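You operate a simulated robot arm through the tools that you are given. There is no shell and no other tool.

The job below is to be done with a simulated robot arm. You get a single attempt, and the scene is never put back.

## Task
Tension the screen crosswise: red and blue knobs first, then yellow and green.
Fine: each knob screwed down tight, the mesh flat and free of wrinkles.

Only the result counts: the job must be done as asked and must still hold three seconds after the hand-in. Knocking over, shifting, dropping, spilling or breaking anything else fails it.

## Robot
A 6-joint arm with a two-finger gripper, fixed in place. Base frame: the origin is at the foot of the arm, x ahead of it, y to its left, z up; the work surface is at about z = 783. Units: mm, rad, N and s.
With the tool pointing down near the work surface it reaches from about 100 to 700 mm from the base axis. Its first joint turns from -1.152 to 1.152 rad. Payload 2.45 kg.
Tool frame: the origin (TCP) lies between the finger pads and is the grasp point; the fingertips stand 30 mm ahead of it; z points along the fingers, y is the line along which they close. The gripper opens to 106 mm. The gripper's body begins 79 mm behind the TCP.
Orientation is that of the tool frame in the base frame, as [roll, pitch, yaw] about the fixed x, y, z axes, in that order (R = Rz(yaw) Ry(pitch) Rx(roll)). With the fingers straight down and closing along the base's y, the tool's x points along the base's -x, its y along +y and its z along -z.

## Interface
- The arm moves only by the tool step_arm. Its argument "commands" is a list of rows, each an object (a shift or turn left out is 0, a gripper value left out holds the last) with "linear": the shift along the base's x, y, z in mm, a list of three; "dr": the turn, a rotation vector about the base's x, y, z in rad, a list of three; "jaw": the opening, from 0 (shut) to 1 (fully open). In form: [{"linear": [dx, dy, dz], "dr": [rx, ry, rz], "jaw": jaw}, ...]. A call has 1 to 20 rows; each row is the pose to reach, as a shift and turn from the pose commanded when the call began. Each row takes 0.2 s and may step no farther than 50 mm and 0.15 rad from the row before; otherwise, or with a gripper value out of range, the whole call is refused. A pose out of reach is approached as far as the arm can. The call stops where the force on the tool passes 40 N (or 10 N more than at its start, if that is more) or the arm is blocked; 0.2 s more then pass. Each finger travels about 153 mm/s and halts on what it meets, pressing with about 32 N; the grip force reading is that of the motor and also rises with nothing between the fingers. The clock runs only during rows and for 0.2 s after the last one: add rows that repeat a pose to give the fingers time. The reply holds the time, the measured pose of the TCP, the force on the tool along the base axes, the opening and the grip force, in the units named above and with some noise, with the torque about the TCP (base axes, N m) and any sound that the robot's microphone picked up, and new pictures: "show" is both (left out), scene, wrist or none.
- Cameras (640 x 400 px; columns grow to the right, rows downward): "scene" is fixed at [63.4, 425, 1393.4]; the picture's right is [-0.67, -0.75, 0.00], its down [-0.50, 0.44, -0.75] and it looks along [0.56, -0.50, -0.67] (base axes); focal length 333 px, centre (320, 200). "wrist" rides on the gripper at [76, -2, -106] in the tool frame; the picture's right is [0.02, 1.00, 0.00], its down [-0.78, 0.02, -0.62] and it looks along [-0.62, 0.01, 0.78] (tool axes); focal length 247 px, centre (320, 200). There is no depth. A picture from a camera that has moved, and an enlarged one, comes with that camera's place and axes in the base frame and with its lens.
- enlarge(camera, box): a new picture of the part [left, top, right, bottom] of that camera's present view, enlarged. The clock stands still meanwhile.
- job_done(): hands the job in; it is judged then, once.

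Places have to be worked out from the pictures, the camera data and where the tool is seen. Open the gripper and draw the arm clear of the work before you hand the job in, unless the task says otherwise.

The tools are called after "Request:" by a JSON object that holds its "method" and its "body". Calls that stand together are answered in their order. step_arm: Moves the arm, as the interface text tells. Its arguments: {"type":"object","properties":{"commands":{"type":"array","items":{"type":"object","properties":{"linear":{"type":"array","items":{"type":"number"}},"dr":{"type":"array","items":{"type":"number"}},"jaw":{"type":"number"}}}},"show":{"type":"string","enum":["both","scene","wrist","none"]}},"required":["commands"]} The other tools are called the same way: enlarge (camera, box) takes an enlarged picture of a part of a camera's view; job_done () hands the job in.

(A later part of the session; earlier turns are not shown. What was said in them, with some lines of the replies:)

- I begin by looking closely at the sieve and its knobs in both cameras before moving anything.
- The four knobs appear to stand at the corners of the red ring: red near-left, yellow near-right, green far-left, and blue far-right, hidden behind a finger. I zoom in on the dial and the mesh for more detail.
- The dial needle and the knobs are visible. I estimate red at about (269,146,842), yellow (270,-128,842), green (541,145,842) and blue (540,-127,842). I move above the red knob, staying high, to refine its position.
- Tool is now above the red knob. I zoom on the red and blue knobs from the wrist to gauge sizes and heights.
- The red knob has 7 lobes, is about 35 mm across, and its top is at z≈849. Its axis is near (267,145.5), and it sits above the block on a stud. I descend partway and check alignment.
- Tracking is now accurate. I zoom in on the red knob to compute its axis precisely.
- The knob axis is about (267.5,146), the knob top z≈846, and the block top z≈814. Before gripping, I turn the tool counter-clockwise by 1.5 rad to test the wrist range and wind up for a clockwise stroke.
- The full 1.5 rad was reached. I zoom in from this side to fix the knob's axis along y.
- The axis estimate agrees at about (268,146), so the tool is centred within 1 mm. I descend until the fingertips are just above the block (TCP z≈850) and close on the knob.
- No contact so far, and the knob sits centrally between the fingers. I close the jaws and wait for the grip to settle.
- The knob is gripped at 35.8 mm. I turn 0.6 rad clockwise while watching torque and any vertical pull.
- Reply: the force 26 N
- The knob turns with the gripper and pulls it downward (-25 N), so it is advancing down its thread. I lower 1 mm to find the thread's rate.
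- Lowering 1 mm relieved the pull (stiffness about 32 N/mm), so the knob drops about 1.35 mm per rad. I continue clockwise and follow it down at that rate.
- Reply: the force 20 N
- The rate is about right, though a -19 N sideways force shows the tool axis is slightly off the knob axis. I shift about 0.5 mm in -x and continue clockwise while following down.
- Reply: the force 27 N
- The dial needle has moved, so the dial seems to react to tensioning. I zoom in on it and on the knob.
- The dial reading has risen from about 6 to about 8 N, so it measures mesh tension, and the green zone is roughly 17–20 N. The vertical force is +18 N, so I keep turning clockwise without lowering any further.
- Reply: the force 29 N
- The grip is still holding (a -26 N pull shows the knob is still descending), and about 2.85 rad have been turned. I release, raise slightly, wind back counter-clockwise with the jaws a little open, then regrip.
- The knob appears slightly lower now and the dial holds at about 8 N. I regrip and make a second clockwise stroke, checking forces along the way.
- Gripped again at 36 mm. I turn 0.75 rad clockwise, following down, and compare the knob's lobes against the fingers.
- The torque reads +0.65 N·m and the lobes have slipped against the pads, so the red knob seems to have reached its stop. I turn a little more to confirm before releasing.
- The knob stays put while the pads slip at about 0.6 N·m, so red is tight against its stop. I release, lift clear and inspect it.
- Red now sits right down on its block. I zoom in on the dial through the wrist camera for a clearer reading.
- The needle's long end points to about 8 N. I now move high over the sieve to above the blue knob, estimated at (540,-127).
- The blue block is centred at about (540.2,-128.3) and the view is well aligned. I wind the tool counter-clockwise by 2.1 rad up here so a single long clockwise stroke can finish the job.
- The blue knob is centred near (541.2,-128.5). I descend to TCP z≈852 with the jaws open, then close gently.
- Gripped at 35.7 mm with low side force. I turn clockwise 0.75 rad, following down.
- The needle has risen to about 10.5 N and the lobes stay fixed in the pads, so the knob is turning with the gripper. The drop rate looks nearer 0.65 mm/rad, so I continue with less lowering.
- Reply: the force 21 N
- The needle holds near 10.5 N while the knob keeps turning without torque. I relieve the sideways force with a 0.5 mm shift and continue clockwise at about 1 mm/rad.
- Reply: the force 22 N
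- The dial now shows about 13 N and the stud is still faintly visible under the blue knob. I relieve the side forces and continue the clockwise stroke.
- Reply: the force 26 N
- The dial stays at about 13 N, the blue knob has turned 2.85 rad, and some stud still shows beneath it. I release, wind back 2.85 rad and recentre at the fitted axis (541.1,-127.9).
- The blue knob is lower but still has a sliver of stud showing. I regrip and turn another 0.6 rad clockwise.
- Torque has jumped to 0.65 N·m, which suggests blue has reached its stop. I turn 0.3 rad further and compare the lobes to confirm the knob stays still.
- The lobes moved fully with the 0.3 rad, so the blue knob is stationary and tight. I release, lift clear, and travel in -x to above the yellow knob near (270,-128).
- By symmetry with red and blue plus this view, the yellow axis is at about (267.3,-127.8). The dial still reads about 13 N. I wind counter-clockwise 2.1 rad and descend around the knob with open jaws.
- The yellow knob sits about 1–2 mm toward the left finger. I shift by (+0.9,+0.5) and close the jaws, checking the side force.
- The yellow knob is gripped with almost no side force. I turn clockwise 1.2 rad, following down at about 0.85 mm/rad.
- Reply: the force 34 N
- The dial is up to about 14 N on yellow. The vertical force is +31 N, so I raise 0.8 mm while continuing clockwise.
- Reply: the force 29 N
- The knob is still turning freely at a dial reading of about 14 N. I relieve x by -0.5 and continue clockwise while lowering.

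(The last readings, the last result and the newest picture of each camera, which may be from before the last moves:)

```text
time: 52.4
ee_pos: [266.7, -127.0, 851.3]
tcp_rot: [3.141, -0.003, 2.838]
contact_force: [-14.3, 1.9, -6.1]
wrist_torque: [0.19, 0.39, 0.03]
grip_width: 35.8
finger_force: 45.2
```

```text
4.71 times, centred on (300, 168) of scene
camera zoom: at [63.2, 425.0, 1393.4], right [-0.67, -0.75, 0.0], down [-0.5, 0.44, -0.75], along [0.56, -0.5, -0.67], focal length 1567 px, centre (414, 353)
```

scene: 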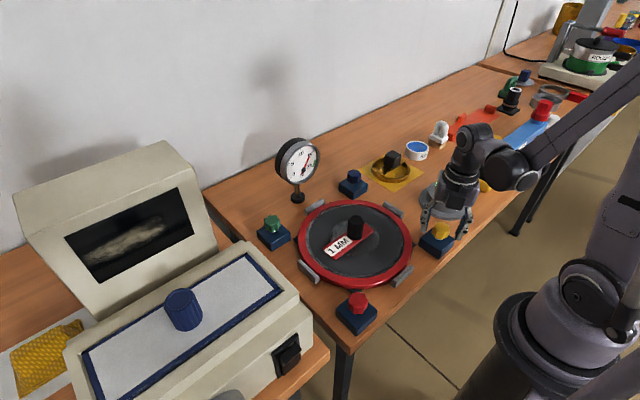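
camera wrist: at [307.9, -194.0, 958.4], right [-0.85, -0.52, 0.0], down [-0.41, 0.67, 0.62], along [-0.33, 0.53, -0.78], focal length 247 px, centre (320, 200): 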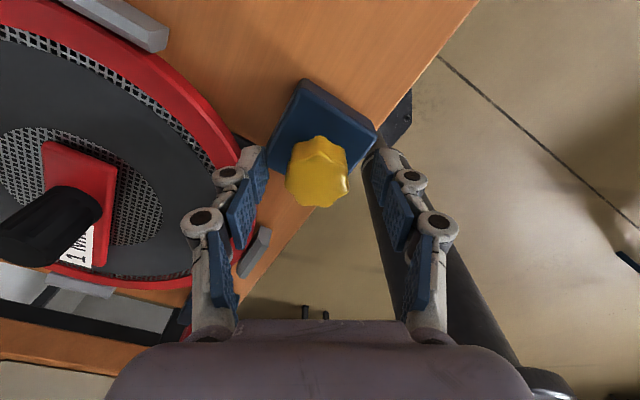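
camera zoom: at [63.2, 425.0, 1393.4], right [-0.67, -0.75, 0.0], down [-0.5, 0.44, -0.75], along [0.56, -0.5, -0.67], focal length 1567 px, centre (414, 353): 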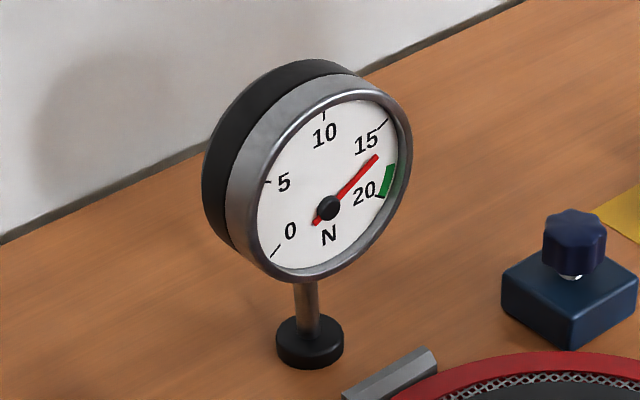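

At 2.4 rad there is still no resisting torque. I carry on clockwise with the same grip, looking for the torque rise at the stop.

Request:
{"method": "step_arm", "body": {"commands": [{"linear": [-0.4, 0.1, -0.1], "dr": [0, 0, -0.1]}, {"linear": [-0.4, 0.1, -0.25], "dr": [0, 0, -0.25]}, {"linear": [-0.4, 0.1, -0.4], "dr": [0, 0, -0.4]}, {"linear": [-0.4, 0.2, -0.5], "dr": [0, 0, -0.55]}], "show": "none"}}

Request:
{"method": "enlarge", "body": {"camera": "wrist", "box": [250, 70, 400, 220]}}

Request:
{"method": "enlarge", "body": {"camera": "scene", "box": [260, 125, 340, 210]}}

```text
time: 53.4
ee_pos: [266.5, -127.9, 849.1]
tcp_rot: [3.141, -0.003, 2.288]
contact_force: [-10.6, -1.5, -7.5]
wrist_torque: [0.87, 1.13, 0.03]
grip_width: 35.9
finger_force: 44.5
```

```text
2.67 times, centred on (325, 145) of wrist
camera zoom: at [217.1, -70.4, 956.1], right [0.74, 0.67, 0.0], down [0.53, -0.58, 0.62], along [0.42, -0.46, -0.78], focal length 659 px, centre (307, 347)
```

zoom: 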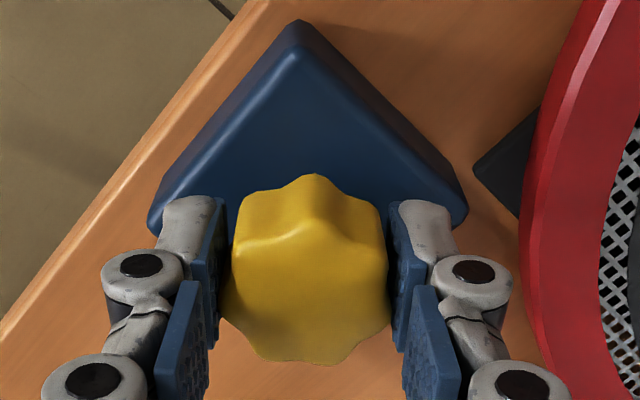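

```text
4.71 times, centred on (300, 168) of scene
camera zoom: at [63.3, 424.9, 1393.4], right [-0.67, -0.75, 0.0], down [-0.5, 0.44, -0.75], along [0.56, -0.5, -0.67], focal length 1567 px, centre (414, 353)
```

zoom: 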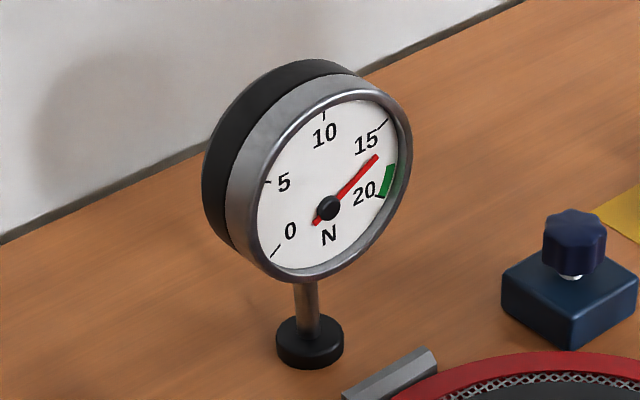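

At 2.95 rad yellow still turns freely and the lobes are locked in the pads. I continue a further 0.45 rad clockwise.

Request:
{"method": "step_arm", "body": {"commands": [{"linear": [-0.2, 0, -0.1], "dr": [0, 0, -0.15]}, {"linear": [-0.3, 0, -0.25], "dr": [0, 0, -0.3]}, {"linear": [-0.3, 0, -0.4], "dr": [0, 0, -0.45]}], "show": "none"}}

Request:
{"method": "enlarge", "body": {"camera": "wrist", "box": [250, 70, 400, 220]}}

Request:
{"method": "enlarge", "body": {"camera": "scene", "box": [260, 125, 340, 210]}}

```text
time: 54.2
ee_pos: [268.6, -127.9, 848.7]
tcp_rot: [3.138, 0.002, 1.841]
contact_force: [-2.7, -3.3, 1.3]
wrist_torque: [-0.39, -0.07, 0.64]
grip_width: 36.0
finger_force: 45.3
```

```text
2.67 times, centred on (325, 145) of wrist
camera zoom: at [246.7, -54.5, 955.2], right [0.96, 0.29, 0.0], down [0.22, -0.75, 0.62], along [0.18, -0.6, -0.78], focal length 659 px, centre (307, 347)
```

zoom: 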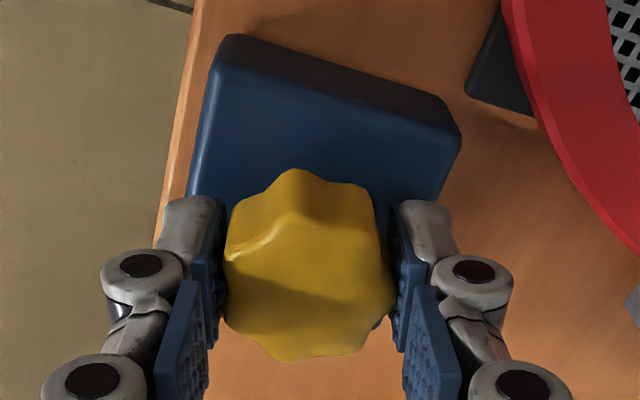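

```text
4.71 times, centred on (300, 168) of scene
camera zoom: at [63.4, 424.9, 1393.4], right [-0.67, -0.75, 0.0], down [-0.5, 0.44, -0.75], along [0.56, -0.5, -0.67], focal length 1567 px, centre (414, 353)
```

zoom: 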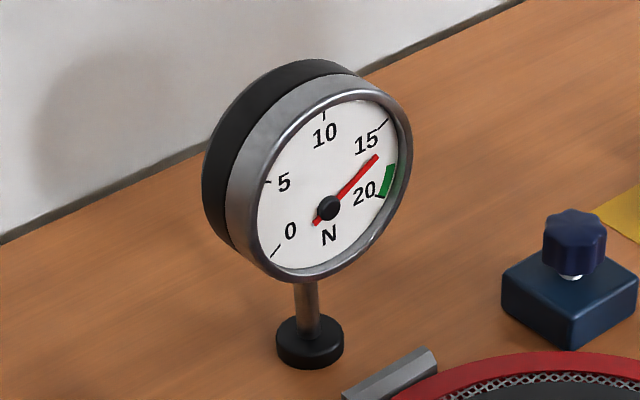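

The torque rose to 0.64 N·m and the lobes slipped, so yellow stopped at about π rad and is tight. I release, lift high, and cross above the sieve to the green knob near (541,146.6).

Request:
{"method": "step_arm", "body": {"commands": [{"jaw": 0.5}, {"linear": [0, 0, 20], "jaw": 0.6}, {"linear": [0, 0, 65]}, {"linear": [0, 0, 110]}, {"linear": [0, 0, 150]}, {"linear": [30.5, 30.4, 150], "dr": [0, 0, 0.15]}, {"linear": [61, 60.8, 150], "dr": [0, 0, 0.3]}, {"linear": [91.5, 91.2, 150], "dr": [0, 0, 0.45]}, {"linear": [122, 121.6, 150], "dr": [0, 0, 0.6]}, {"linear": [152.5, 152, 150], "dr": [0, 0, 0.75]}, {"linear": [183, 182.4, 150], "dr": [0, 0, 0.9]}, {"linear": [213.5, 212.8, 150], "dr": [0, 0, 1.05]}, {"linear": [244, 243.2, 150], "dr": [0, 0, 1.2]}, {"linear": [274.4, 273.5, 150], "dr": [0, 0, 1.3]}, {"linear": [274.4, 273.5, 120], "dr": [0, 0, 1.3]}, {"linear": [274.4, 273.5, 90], "dr": [0, 0, 1.3]}, {"linear": [274.4, 273.5, 62], "dr": [0, 0, 1.3]}, {"linear": [274.4, 273.5, 62], "dr": [0, 0, 1.3]}], "show": "both"}}

Request:
{"method": "enlarge", "body": {"camera": "wrist", "box": [260, 60, 380, 180]}}

Request:
{"method": "enlarge", "body": {"camera": "scene", "box": [240, 120, 480, 340]}}

```text
time: 58.0
ee_pos: [540.7, 147.7, 912.3]
tcp_rot: [3.141, 0.001, 3.141]
contact_force: [-0.5, 0.1, -0.5]
wrist_torque: [0.01, -0.01, 0.0]
grip_width: 63.5
finger_force: 0.1
camera wrist: at [465.5, 145.3, 1018.6], right [-0.02, 1.0, 0.0], down [0.78, 0.02, 0.62], along [0.62, 0.01, -0.78], focal length 247 px, centre (320, 200)
```

scene: 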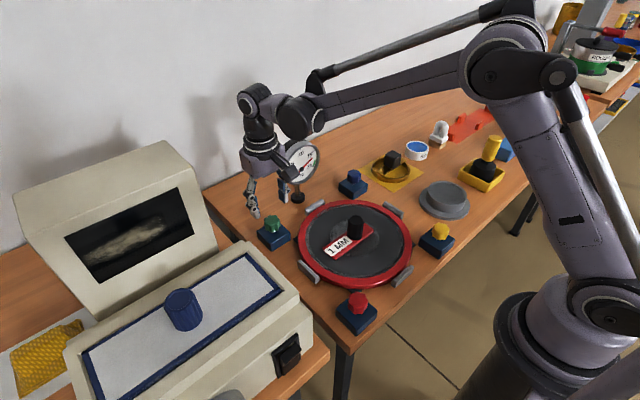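
wrist: 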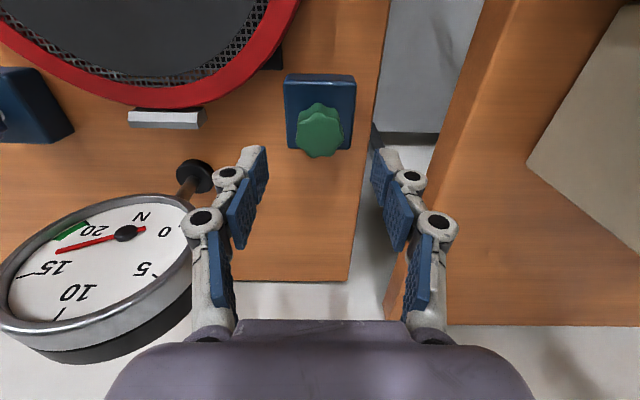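

```text
3.33 times, centred on (320, 120) of wrist
camera zoom: at [465.5, 145.3, 1018.6], right [-0.02, 1.0, 0.0], down [0.78, 0.02, 0.62], along [0.62, 0.01, -0.78], focal length 823 px, centre (320, 467)
```

zoom: 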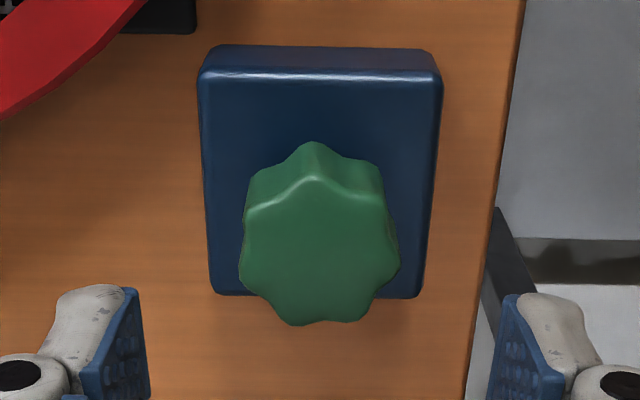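

```text
1.82 times, centred on (360, 230) of scene
camera zoom: at [63.4, 425.0, 1393.4], right [-0.67, -0.75, 0.0], down [-0.5, 0.44, -0.75], along [0.56, -0.5, -0.67], focal length 606 px, centre (247, 146)
```

zoom: 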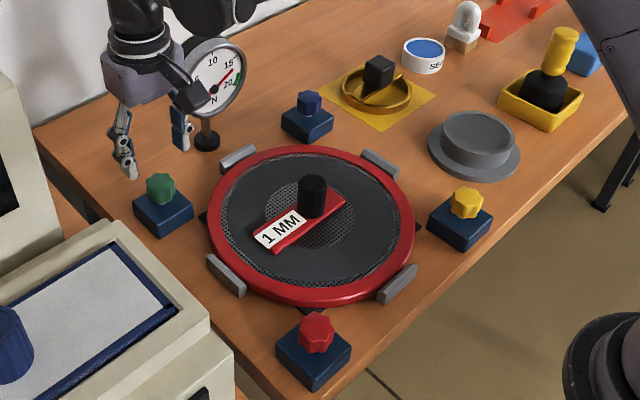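

The green axis aligns with the tool at about (541.1,146.9). Dial clearance limits how far I can wind, so I use a 1.05 rad counter-clockwise start and descend around the knob.

Request:
{"method": "step_arm", "body": {"commands": [{"linear": [0, 0.3, 0], "dr": [0, 0, 0.15]}, {"linear": [0, 0.3, 0], "dr": [0, 0, 0.3]}, {"linear": [0, 0.3, 0], "dr": [0, 0, 0.45]}, {"linear": [0, 0.3, 0], "dr": [0, 0, 0.6]}, {"linear": [0, 0.3, 0], "dr": [0, 0, 0.75]}, {"linear": [0, 0.3, 0], "dr": [0, 0, 0.9]}, {"linear": [0, 0.3, 0], "dr": [0, 0, 1.05]}, {"linear": [0, 0.3, -20], "dr": [0, 0, 1.05]}, {"linear": [0, 0.3, -42], "dr": [0, 0, 1.05]}, {"linear": [0, 0.3, -55], "dr": [0, 0, 1.05]}, {"linear": [0, 0.3, -59], "dr": [0, 0, 1.05]}, {"linear": [0, 0.3, -59], "dr": [0, 0, 1.05]}], "show": "both"}}

Request:
{"method": "enlarge", "body": {"camera": "wrist", "box": [250, 70, 400, 220]}}

```text
time: 60.6
ee_pos: [541.7, 146.3, 852.1]
tcp_rot: [3.141, 0.001, -2.092]
contact_force: [0.5, 0.1, 0.6]
wrist_torque: [0.01, 0.0, -0.02]
grip_width: 63.6
finger_force: 0.0
camera wrist: at [505.7, 79.7, 958.4], right [-0.88, 0.48, 0.0], down [0.38, 0.69, 0.62], along [0.3, 0.55, -0.78], focal length 247 px, centre (320, 200)
```

scene: 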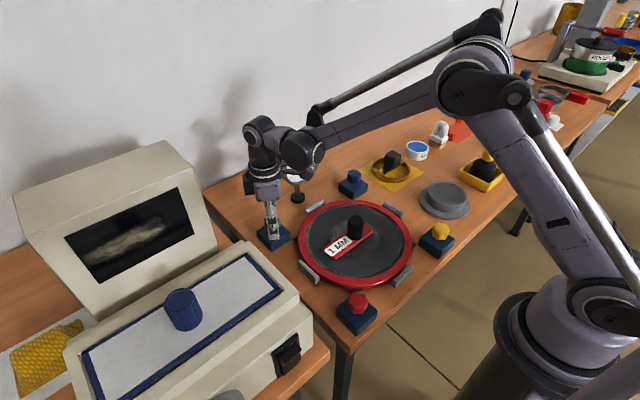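
wrist: 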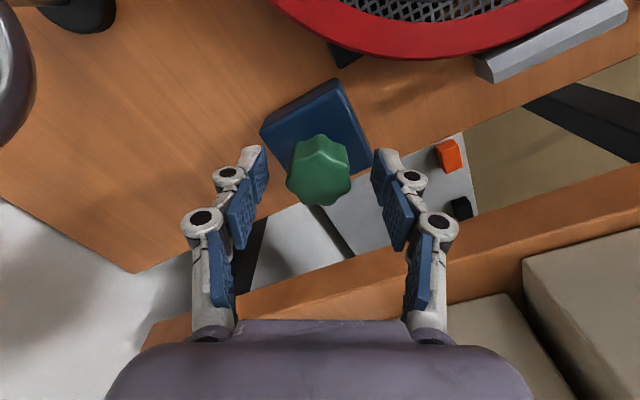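

```text
2.67 times, centred on (325, 145) of wrist
camera zoom: at [505.7, 79.7, 958.4], right [-0.88, 0.48, 0.0], down [0.38, 0.69, 0.62], along [0.3, 0.55, -0.78], focal length 659 px, centre (307, 347)
```

zoom: 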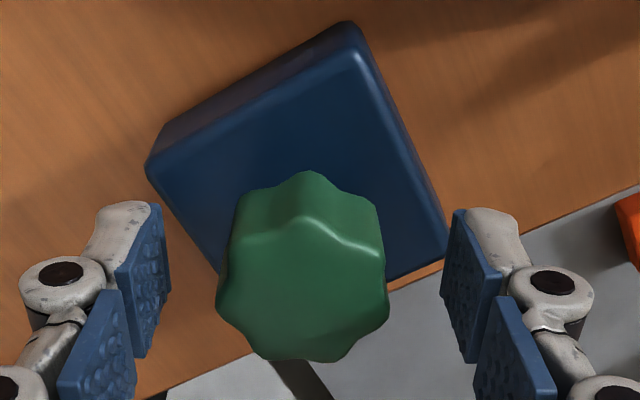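

The knob is within 1 mm of centre, so I close the jaws.

Request:
{"method": "step_arm", "body": {"commands": [{"linear": [0.3, -0.2, 0], "jaw": 0.3}, {"linear": [0.3, -0.2, 0], "jaw": 0.0}, {"linear": [0.3, -0.2, 0]}, {"linear": [0.3, -0.2, 0]}], "show": "none"}}

Request:
{"method": "enlarge", "body": {"camera": "wrist", "box": [250, 70, 400, 220]}}

```text
time: 61.6
ee_pos: [542.3, 146.1, 851.8]
tcp_rot: [3.141, 0.002, -2.093]
contact_force: [3.9, -1.1, 2.4]
wrist_torque: [-0.11, -0.06, 0.02]
grip_width: 35.5
finger_force: 45.2
```

```text
2.67 times, centred on (325, 145) of wrist
camera zoom: at [506.1, 79.4, 958.7], right [-0.88, 0.48, 0.0], down [0.38, 0.69, 0.62], along [0.3, 0.55, -0.78], focal length 659 px, centre (307, 347)
```

zoom: 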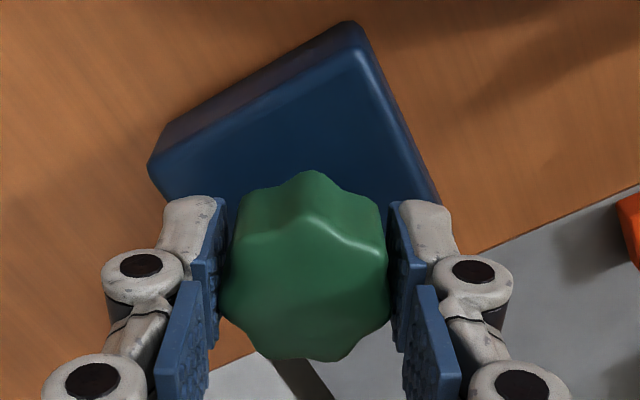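

Green is gripped cleanly with little side force. I turn 0.75 rad clockwise, following down lightly.

Request:
{"method": "step_arm", "body": {"commands": [{"linear": [0, 0, -0.05], "dr": [0, 0, -0.15]}, {"linear": [0, 0, -0.15], "dr": [0, 0, -0.3]}, {"linear": [0, 0, -0.28], "dr": [0, 0, -0.45]}, {"linear": [0, 0, -0.4], "dr": [0, 0, -0.6]}, {"linear": [0, 0, -0.5], "dr": [0, 0, -0.75]}], "show": "scene"}}

Request:
{"method": "enlarge", "body": {"camera": "wrist", "box": [250, 70, 400, 220]}}

Request:
{"method": "enlarge", "body": {"camera": "scene", "box": [260, 125, 340, 210]}}

```text
time: 62.8
ee_pos: [540.5, 146.3, 851.7]
tcp_rot: [3.141, 0.0, -2.845]
contact_force: [-4.4, -0.1, -2.4]
wrist_torque: [0.26, -0.96, 0.0]
grip_width: 35.8
finger_force: 45.1
```

scene: 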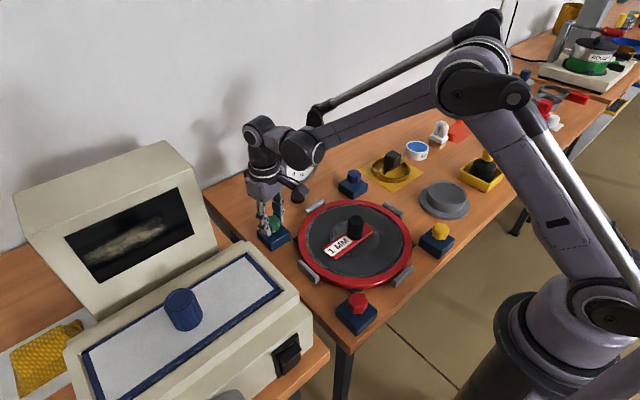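

```text
2.67 times, centred on (325, 145) of wrist
camera zoom: at [470.3, 122.5, 958.1], right [-0.31, 0.95, 0.0], down [0.74, 0.24, 0.62], along [0.59, 0.2, -0.78], focal length 659 px, centre (307, 347)
```

zoom: 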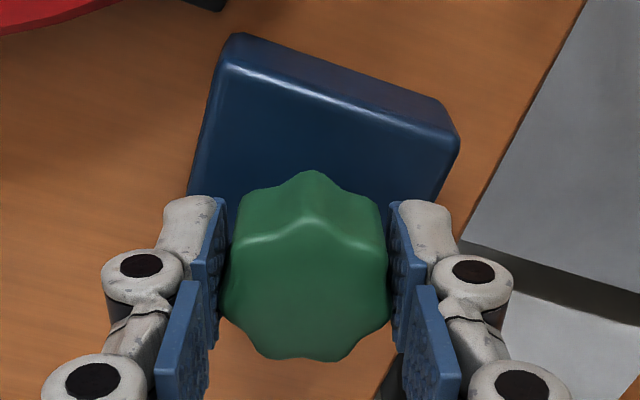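

```text
4.71 times, centred on (300, 168) of scene
camera zoom: at [63.4, 425.0, 1393.4], right [-0.67, -0.75, 0.0], down [-0.5, 0.44, -0.75], along [0.56, -0.5, -0.67], focal length 1567 px, centre (414, 353)
```

zoom: 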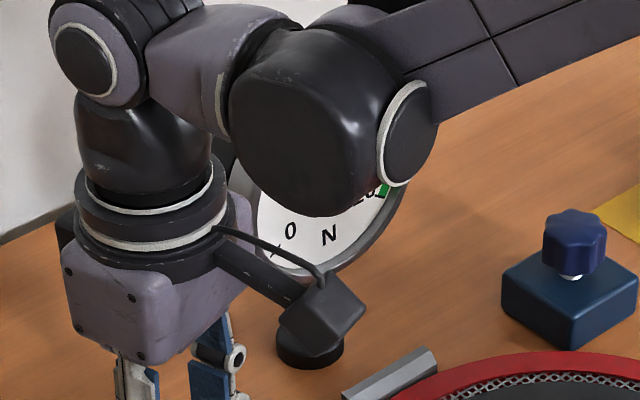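

The dial is hidden behind the arm but forces are low and the lobes are locked. I continue clockwise another 0.9 rad.

Request:
{"method": "step_arm", "body": {"commands": [{"linear": [-0.1, 0, -0.13], "dr": [0, 0, -0.15]}, {"linear": [-0.1, 0, -0.26], "dr": [0, 0, -0.3]}, {"linear": [-0.1, 0, -0.39], "dr": [0, 0, -0.45]}, {"linear": [-0.2, 0, -0.52], "dr": [0, 0, -0.6]}, {"linear": [-0.2, 0, -0.64], "dr": [0, 0, -0.75]}, {"linear": [-0.2, 0, -0.76], "dr": [0, 0, -0.9]}], "show": "none"}}

Request:
{"method": "enlarge", "body": {"camera": "wrist", "box": [250, 70, 400, 220]}}

```text
time: 64.2
ee_pos: [541.5, 146.7, 851.0]
tcp_rot: [3.14, 0.0, 2.539]
contact_force: [-1.7, 6.5, 9.8]
wrist_torque: [0.6, 0.42, 0.02]
grip_width: 36.1
finger_force: 44.8
```

```text
2.67 times, centred on (325, 145) of wrist
camera zoom: at [478.8, 188.5, 957.0], right [0.55, 0.84, 0.0], down [0.65, -0.43, 0.62], along [0.52, -0.34, -0.78], focal length 659 px, centre (307, 347)
```

zoom: 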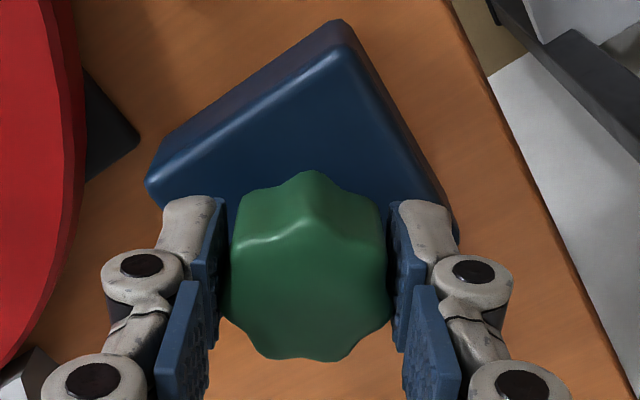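

It is turning freely at 1.65 rad. I continue 0.45 rad and check the scene picture for clearance between the wrist camera and the instrument on the left.

Request:
{"method": "step_arm", "body": {"commands": [{"linear": [0, 0.1, -0.1], "dr": [0, 0, -0.15]}, {"linear": [0, 0.1, -0.2], "dr": [0, 0, -0.3]}, {"linear": [0, 0.1, -0.3], "dr": [0, 0, -0.45]}], "show": "both"}}

Request:
{"method": "enlarge", "body": {"camera": "scene", "box": [150, 110, 350, 260]}}

```text
time: 65.0
ee_pos: [542.1, 147.1, 851.1]
tcp_rot: [3.139, 0.0, 2.089]
contact_force: [2.7, 11.9, 10.1]
wrist_torque: [0.06, 0.0, 0.03]
grip_width: 35.8
finger_force: 45.1
camera wrist: at [503.3, 212.1, 956.5], right [0.86, 0.51, 0.0], down [0.4, -0.67, 0.62], along [0.32, -0.53, -0.78], focal length 247 px, centre (320, 200)
```

scene: 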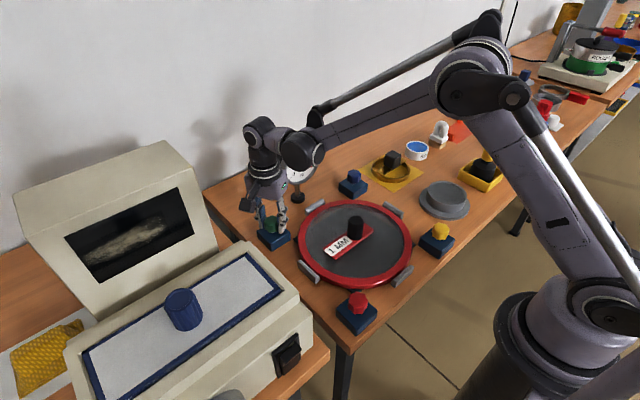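
wrist: 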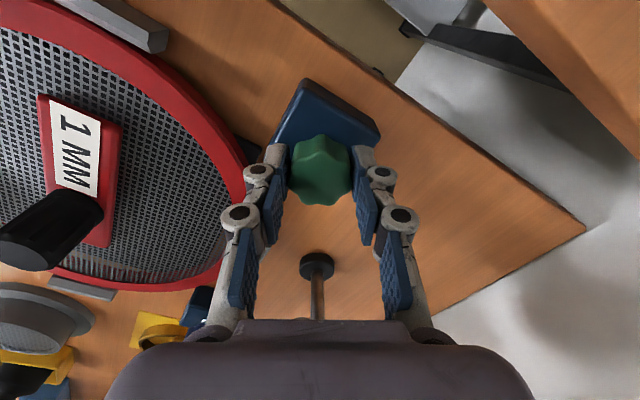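

```text
2.67 times, centred on (250, 185) of scene
camera zoom: at [63.3, 425.2, 1393.3], right [-0.67, -0.75, 0.0], down [-0.5, 0.44, -0.75], along [0.56, -0.5, -0.67], focal length 888 px, centre (507, 240)
```

zoom: 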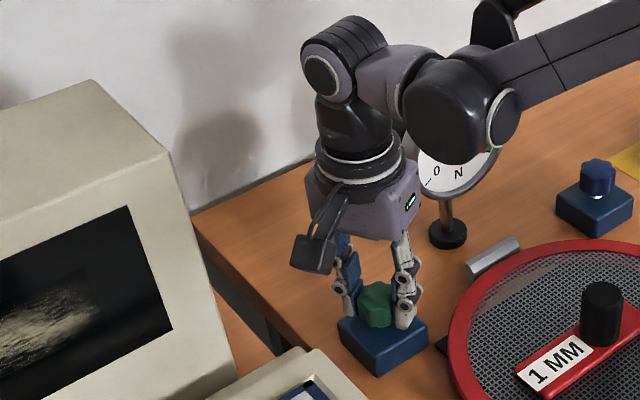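

The mesh now looks uniformly taut. Rather than swing the wrist camera closer to the instrument, I release, wind back 2.1 rad and regrip for the final part.

Request:
{"method": "step_arm", "body": {"commands": [{"linear": [0, 0.2, 0.5], "jaw": 0.5}, {"linear": [0, 0.2, 1], "dr": [0, 0, 0.15]}, {"linear": [0, 0.2, 1], "dr": [0, 0, 0.3]}, {"linear": [0, 0.2, 1], "dr": [0, 0, 0.45]}, {"linear": [0, 0.2, 1], "dr": [0, 0, 0.6]}, {"linear": [0, 0.2, 1], "dr": [0, 0, 0.75]}, {"linear": [0, 0.2, 1], "dr": [0, 0, 0.9]}, {"linear": [0, 0.2, 1], "dr": [0, 0, 1.05]}, {"linear": [0, 0.2, 1], "dr": [0, 0, 1.2]}, {"linear": [0, 0.2, 1], "dr": [0, 0, 1.35]}, {"linear": [0, 0.2, 1], "dr": [0, 0, 1.5]}, {"linear": [0, 0.2, 1], "dr": [0, 0, 1.65]}, {"linear": [0, 0.2, 1], "dr": [0, 0, 1.8]}, {"linear": [0, 0.2, 1], "dr": [0, 0, 1.95]}, {"linear": [0, 0.2, 1], "dr": [0, 0, 2.1]}, {"linear": [0, 0.2, 1], "dr": [0, 0, 2.1]}, {"linear": [0, 0.2, 1], "dr": [0, 0, 2.1], "jaw": 0.2}, {"linear": [0, 0.2, 1], "dr": [0, 0, 2.1], "jaw": 0.0}, {"linear": [0, 0.2, 1], "dr": [0, 0, 2.1]}, {"linear": [0, 0.2, 1], "dr": [0, 0, 2.1]}], "show": "none"}}

Request:
{"method": "enlarge", "body": {"camera": "wrist", "box": [250, 70, 400, 220]}}

Request:
{"method": "enlarge", "body": {"camera": "scene", "box": [240, 150, 480, 340]}}

```text
time: 69.2
ee_pos: [541.5, 146.4, 853.2]
tcp_rot: [-3.141, 0.0, -2.092]
contact_force: [3.5, -0.7, 5.1]
wrist_torque: [-0.1, -0.07, -0.02]
grip_width: 35.9
finger_force: 44.7
```

```text
2.67 times, centred on (325, 145) of wrist
camera zoom: at [506.0, 79.3, 958.0], right [-0.88, 0.48, 0.0], down [0.38, 0.69, 0.62], along [0.3, 0.55, -0.78], focal length 659 px, centre (307, 347)
```

zoom: 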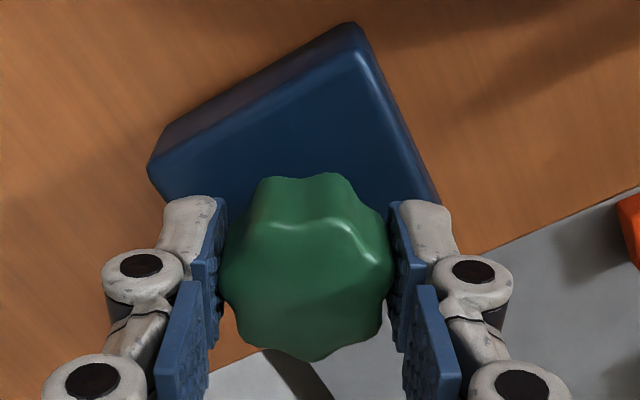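

```text
2.11 times, centred on (360, 245) of scene
camera zoom: at [63.4, 424.9, 1393.4], right [-0.67, -0.75, 0.0], down [-0.5, 0.44, -0.75], along [0.56, -0.5, -0.67], focal length 701 px, centre (236, 105)
```

zoom: 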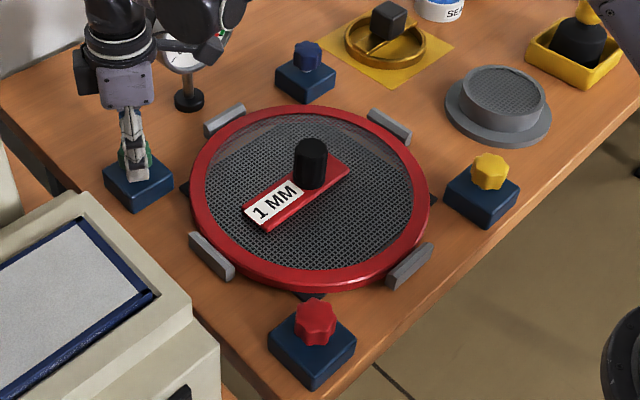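

The mesh shows an even, flat weave. I continue green clockwise: 0.75 rad first.

Request:
{"method": "step_arm", "body": {"commands": [{"linear": [0, 0, -0.05], "dr": [0, 0, -0.15]}, {"linear": [0, 0, -0.18], "dr": [0, 0, -0.3]}, {"linear": [0, 0, -0.3], "dr": [0, 0, -0.45]}, {"linear": [0, 0, -0.42], "dr": [0, 0, -0.6]}, {"linear": [0, 0, -0.54], "dr": [0, 0, -0.75]}], "show": "none"}}

Request:
{"method": "enlarge", "body": {"camera": "wrist", "box": [250, 70, 400, 220]}}

```text
time: 70.4
ee_pos: [541.1, 145.6, 850.8]
tcp_rot: [-3.141, 0.0, -2.845]
contact_force: [4.3, -2.0, 8.2]
wrist_torque: [-0.16, 0.37, 0.02]
grip_width: 36.0
finger_force: 44.9
```

```text
2.67 times, centred on (325, 145) of wrist
camera zoom: at [470.0, 122.7, 957.2], right [-0.31, 0.95, 0.0], down [0.74, 0.24, 0.62], along [0.59, 0.19, -0.78], focal length 659 px, centre (307, 347)
```

zoom: 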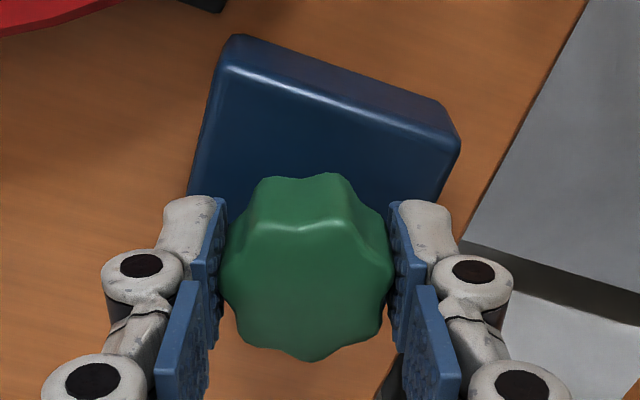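

Green has turned 2.85 rad with no resistance yet. I continue 0.45 rad, expecting the stop near π.

Request:
{"method": "step_arm", "body": {"commands": [{"linear": [0, 0, -0.1], "dr": [0, 0, -0.12]}, {"linear": [0, 0, -0.15], "dr": [0, 0, -0.24]}, {"linear": [0, 0, -0.2], "dr": [0, 0, -0.36]}, {"linear": [0, 0, -0.2], "dr": [0, 0, -0.45]}], "show": "none"}}

Request:
{"method": "enlarge", "body": {"camera": "wrist", "box": [250, 70, 400, 220]}}

```text
time: 71.4
ee_pos: [542.1, 146.9, 850.2]
tcp_rot: [3.141, 0.001, 2.991]
contact_force: [-1.1, 0.1, -3.3]
wrist_torque: [-0.01, 0.01, 0.65]
grip_width: 35.8
finger_force: 44.6
```

```text
2.67 times, centred on (325, 145) of wrist
camera zoom: at [467.0, 156.4, 956.7], right [0.13, 0.99, 0.0], down [0.78, -0.1, 0.62], along [0.62, -0.08, -0.78], focal length 659 px, centre (307, 347)
```

zoom: 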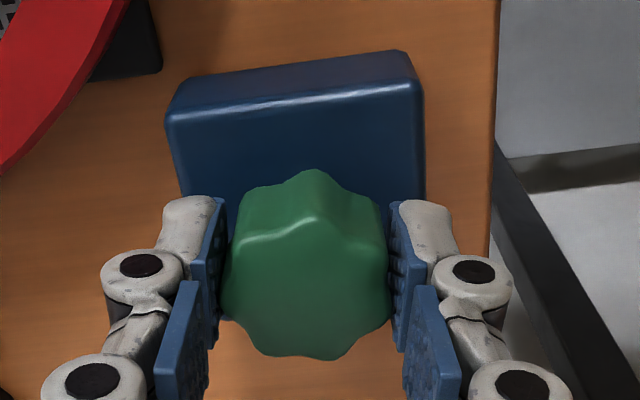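

Torque of 0.65 N·m at about π rad means green is tight as well. I release, lift straight up, and back away toward the base to view the dial and mesh.

Request:
{"method": "step_arm", "body": {"commands": [{"jaw": 0.5}, {"linear": [0, 0, 20], "jaw": 0.6}, {"linear": [0, 0, 65]}, {"linear": [0, 0, 110]}, {"linear": [0, 0, 150]}, {"linear": [-40, -20, 165], "dr": [0, 0, 0.15]}, {"linear": [-80, -40, 180], "dr": [0, 0, 0.15]}, {"linear": [-120, -60, 200], "dr": [0, 0, 0.15]}, {"linear": [-160, -80, 220], "dr": [0, 0, 0.15]}, {"linear": [-200, -100, 240], "dr": [0, 0, 0.15]}, {"linear": [-240, -115, 255], "dr": [0, 0, 0.15]}, {"linear": [-260, -120, 255], "dr": [0, 0, 0.15]}, {"linear": [-260, -120, 255], "dr": [0, 0, 0.15]}], "show": "both"}}

Request:
{"method": "enlarge", "body": {"camera": "scene", "box": [260, 125, 340, 210]}}

Request:
{"method": "enlarge", "body": {"camera": "scene", "box": [240, 150, 480, 340]}}

Request:
{"method": "enlarge", "body": {"camera": "wrist", "box": [80, 0, 420, 290]}}

```text
time: 74.2
ee_pos: [282.7, 27.1, 1105.7]
tcp_rot: [-3.14, 0.001, 3.139]
contact_force: [0.2, -0.4, -0.6]
wrist_torque: [0.0, -0.01, -0.06]
grip_width: 63.5
finger_force: 0.1
camera wrist: at [206.6, 25.3, 1211.8], right [-0.02, 1.0, 0.0], down [0.78, 0.02, 0.62], along [0.62, 0.01, -0.78], focal length 247 px, centre (320, 200)
```

scene: 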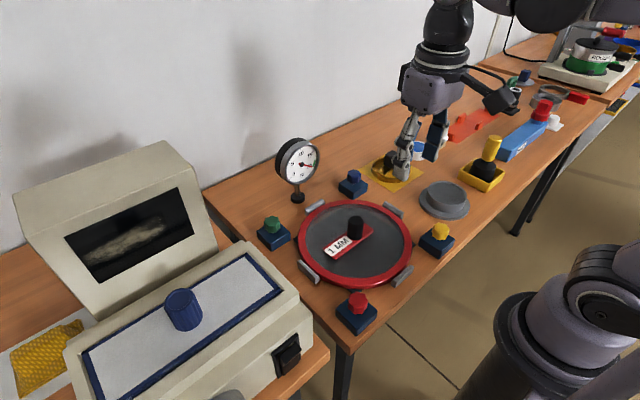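
wrist: 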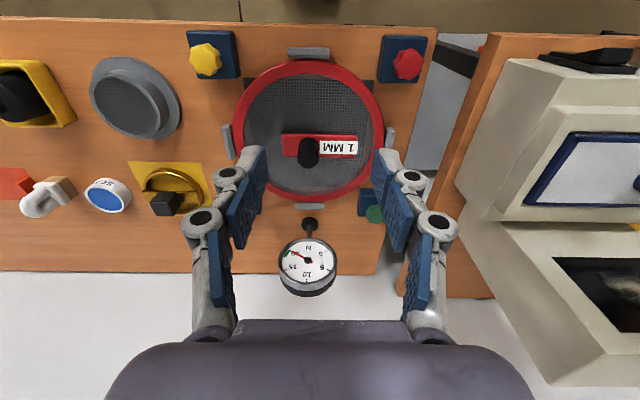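

```text
4.71 times, centred on (300, 168) of scene
camera zoom: at [63.4, 425.0, 1393.4], right [-0.67, -0.75, 0.0], down [-0.5, 0.44, -0.75], along [0.56, -0.5, -0.67], focal length 1567 px, centre (414, 353)
```

zoom: 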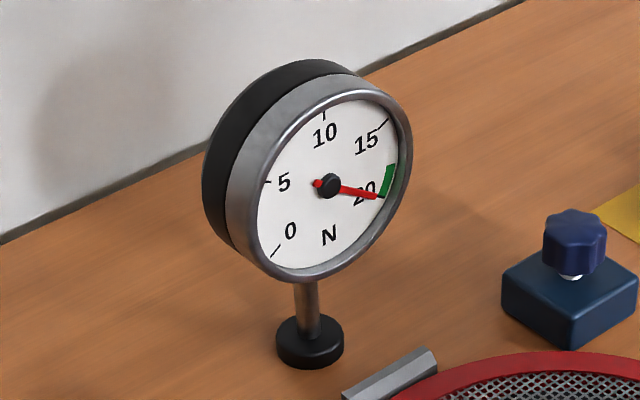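

```text
2.11 times, centred on (360, 245) of scene
camera zoom: at [63.4, 425.0, 1393.4], right [-0.67, -0.75, 0.0], down [-0.5, 0.44, -0.75], along [0.56, -0.5, -0.67], focal length 701 px, centre (236, 105)
```

zoom: 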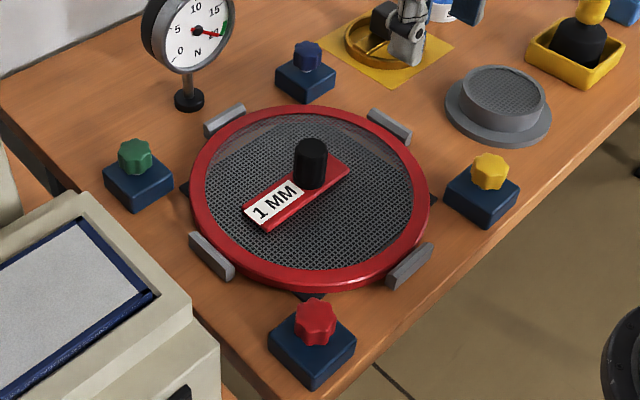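

```text
1.38 times, centred on (250, 145) of wrist
camera zoom: at [206.6, 25.3, 1211.8], right [-0.02, 1.0, 0.0], down [0.78, 0.02, 0.62], along [0.62, 0.01, -0.78], focal length 341 px, centre (417, 276)
```

zoom: 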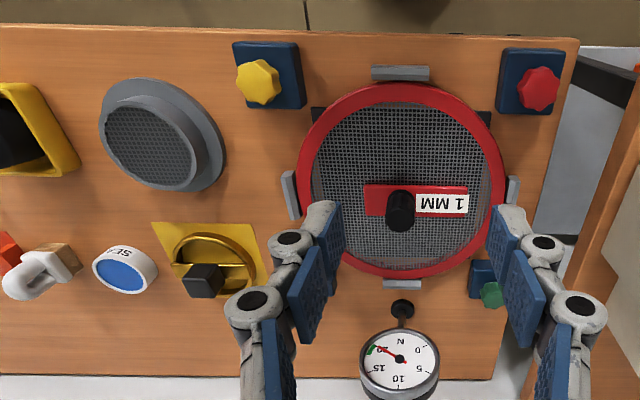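

The mesh looks flat and the needle has reached the green zone. I zoom in from the wrist camera to verify the dial and each knob.

Request:
{"method": "enlarge", "body": {"camera": "wrist", "box": [265, 225, 350, 305]}}

Request:
{"method": "enlarge", "body": {"camera": "wrist", "box": [225, 50, 395, 210]}}

Request:
{"method": "enlarge", "body": {"camera": "scene", "box": [250, 205, 310, 260]}}

Request:
{"method": "enlarge", "body": {"camera": "scene", "box": [290, 190, 420, 340]}}

```text
5.00 times, centred on (308, 265) of wrist
camera zoom: at [206.6, 25.3, 1211.8], right [-0.02, 1.0, 0.0], down [0.78, 0.02, 0.62], along [0.62, 0.01, -0.78], focal length 1235 px, centre (382, -125)
```

zoom: 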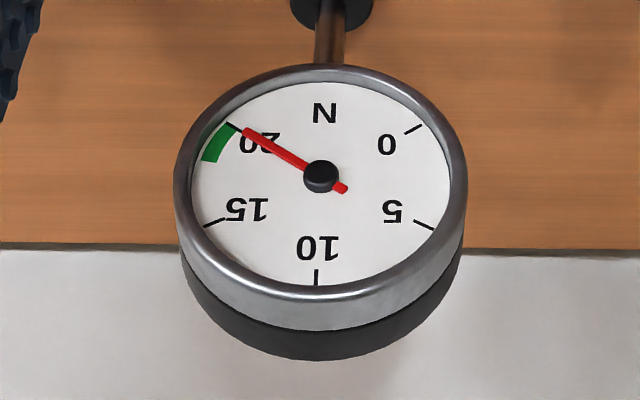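

```text
2.50 times, centred on (310, 130) of wrist
camera zoom: at [206.6, 25.3, 1211.8], right [-0.02, 1.0, 0.0], down [0.78, 0.02, 0.62], along [0.62, 0.01, -0.78], focal length 617 px, centre (345, 375)
```

zoom: 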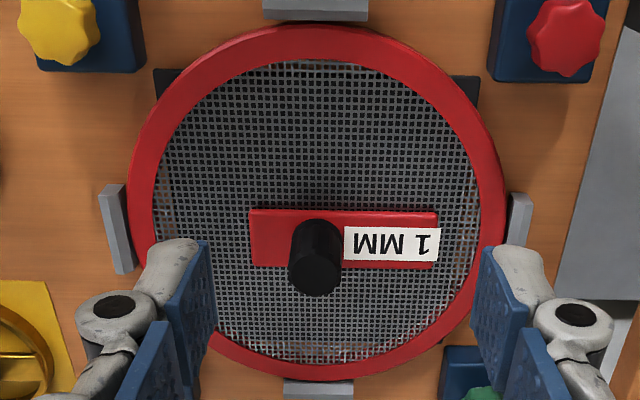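

```text
7.27 times, centred on (280, 232) of scene
camera zoom: at [63.4, 425.0, 1393.4], right [-0.67, -0.75, 0.0], down [-0.5, 0.44, -0.75], along [0.56, -0.5, -0.67], focal length 2422 px, centre (611, -36)
```

zoom: 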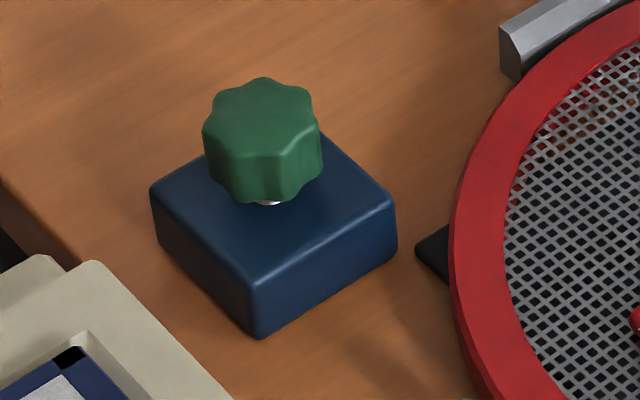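

```text
2.67 times, centred on (355, 265) of scene
camera zoom: at [63.4, 425.0, 1393.4], right [-0.67, -0.75, 0.0], down [-0.5, 0.44, -0.75], along [0.56, -0.5, -0.67], focal length 888 px, centre (227, 27)
```

zoom: 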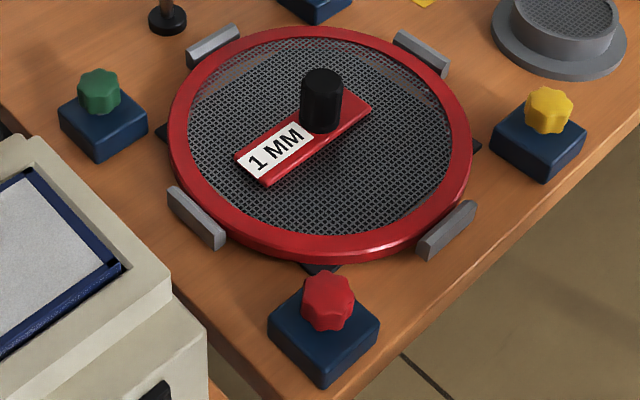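

The dial needle sits at about 19.8 N inside the green zone, the mesh is an even flat grid, and all four knobs reached their stops in the order red, blue, yellow, green. I open the gripper fully, wait a moment in this clear pose, and take one last look.

Request:
{"method": "step_arm", "body": {"commands": [{"jaw": 1.0}, {"linear": [0, 0, 20], "jaw": 1.0}, {"linear": [0, 0, 20]}, {"linear": [0, 0, 20]}, {"linear": [0, 0, 20]}], "show": "both"}}

Request:
{"method": "enlarge", "body": {"camera": "scene", "box": [240, 120, 480, 340]}}

```text
time: 75.4
ee_pos: [281.9, 26.3, 1126.1]
tcp_rot: [3.141, 0.001, 3.141]
contact_force: [-0.4, 0.2, 0.0]
wrist_torque: [0.01, -0.03, -0.04]
grip_width: 105.9
finger_force: 0.0
camera wrist: at [206.5, 24.8, 1232.0], right [-0.02, 1.0, 0.0], down [0.78, 0.02, 0.62], along [0.62, 0.01, -0.78], focal length 247 px, centre (320, 200)
```

scene: 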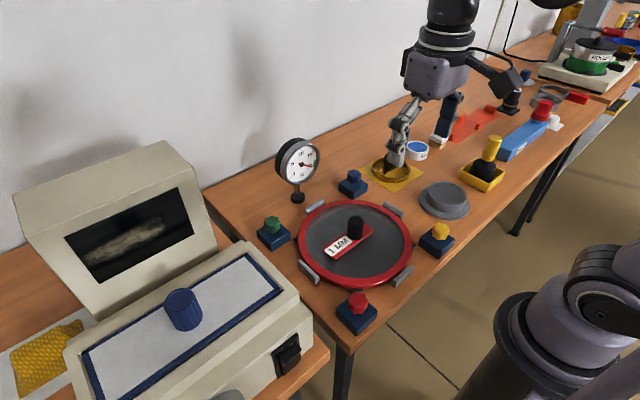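
wrist: 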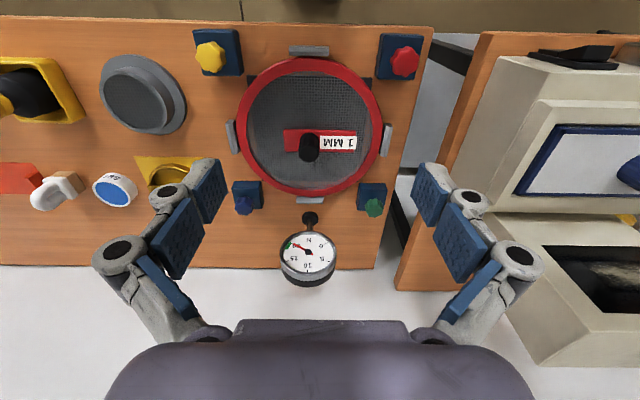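

```text
1.82 times, centred on (360, 230) of scene
camera zoom: at [63.4, 425.0, 1393.4], right [-0.67, -0.75, 0.0], down [-0.5, 0.44, -0.75], along [0.56, -0.5, -0.67], focal length 606 px, centre (247, 146)
```

zoom: 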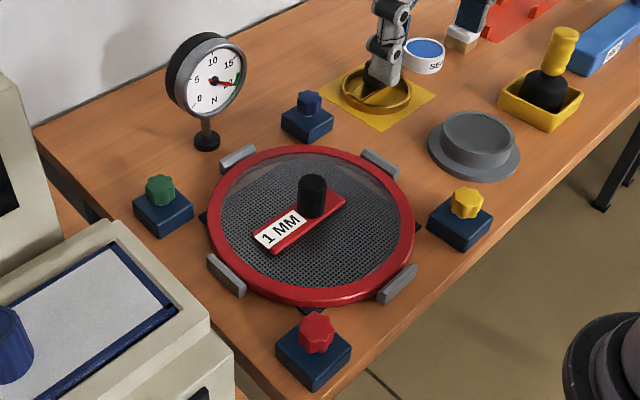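

Everything is steady: the dial is in the green, the mesh is flat, nothing else has moved, and the gripper is open and clear. I hand the job in.

Request:
{"method": "job_done", "body": {}}

```text
The job is handed in.
```

I tightened all four knobs crosswise: red, then blue, then yellow, then green. The job is handed in, but I have not seen the judge's result.

- **Knobs:** Each one turned clockwise about half a turn. Each then held still at its stop while the gripper slipped on it at about 0.65 N·m. I did not go back to recheck the earlier knobs after green was tight.
- **Mesh:** It shows an even, flat weave with no wrinkles in both cameras.
- **Tension dial:** The needle rose from about 6 N to about 19.8 N. By my reading of the picture that is near the top of the green zone, which runs from roughly 17.5 to 20 N.
- **Surroundings:** Nothing else on the bench appears to have moved. The gripper is fully open and clear of the work.
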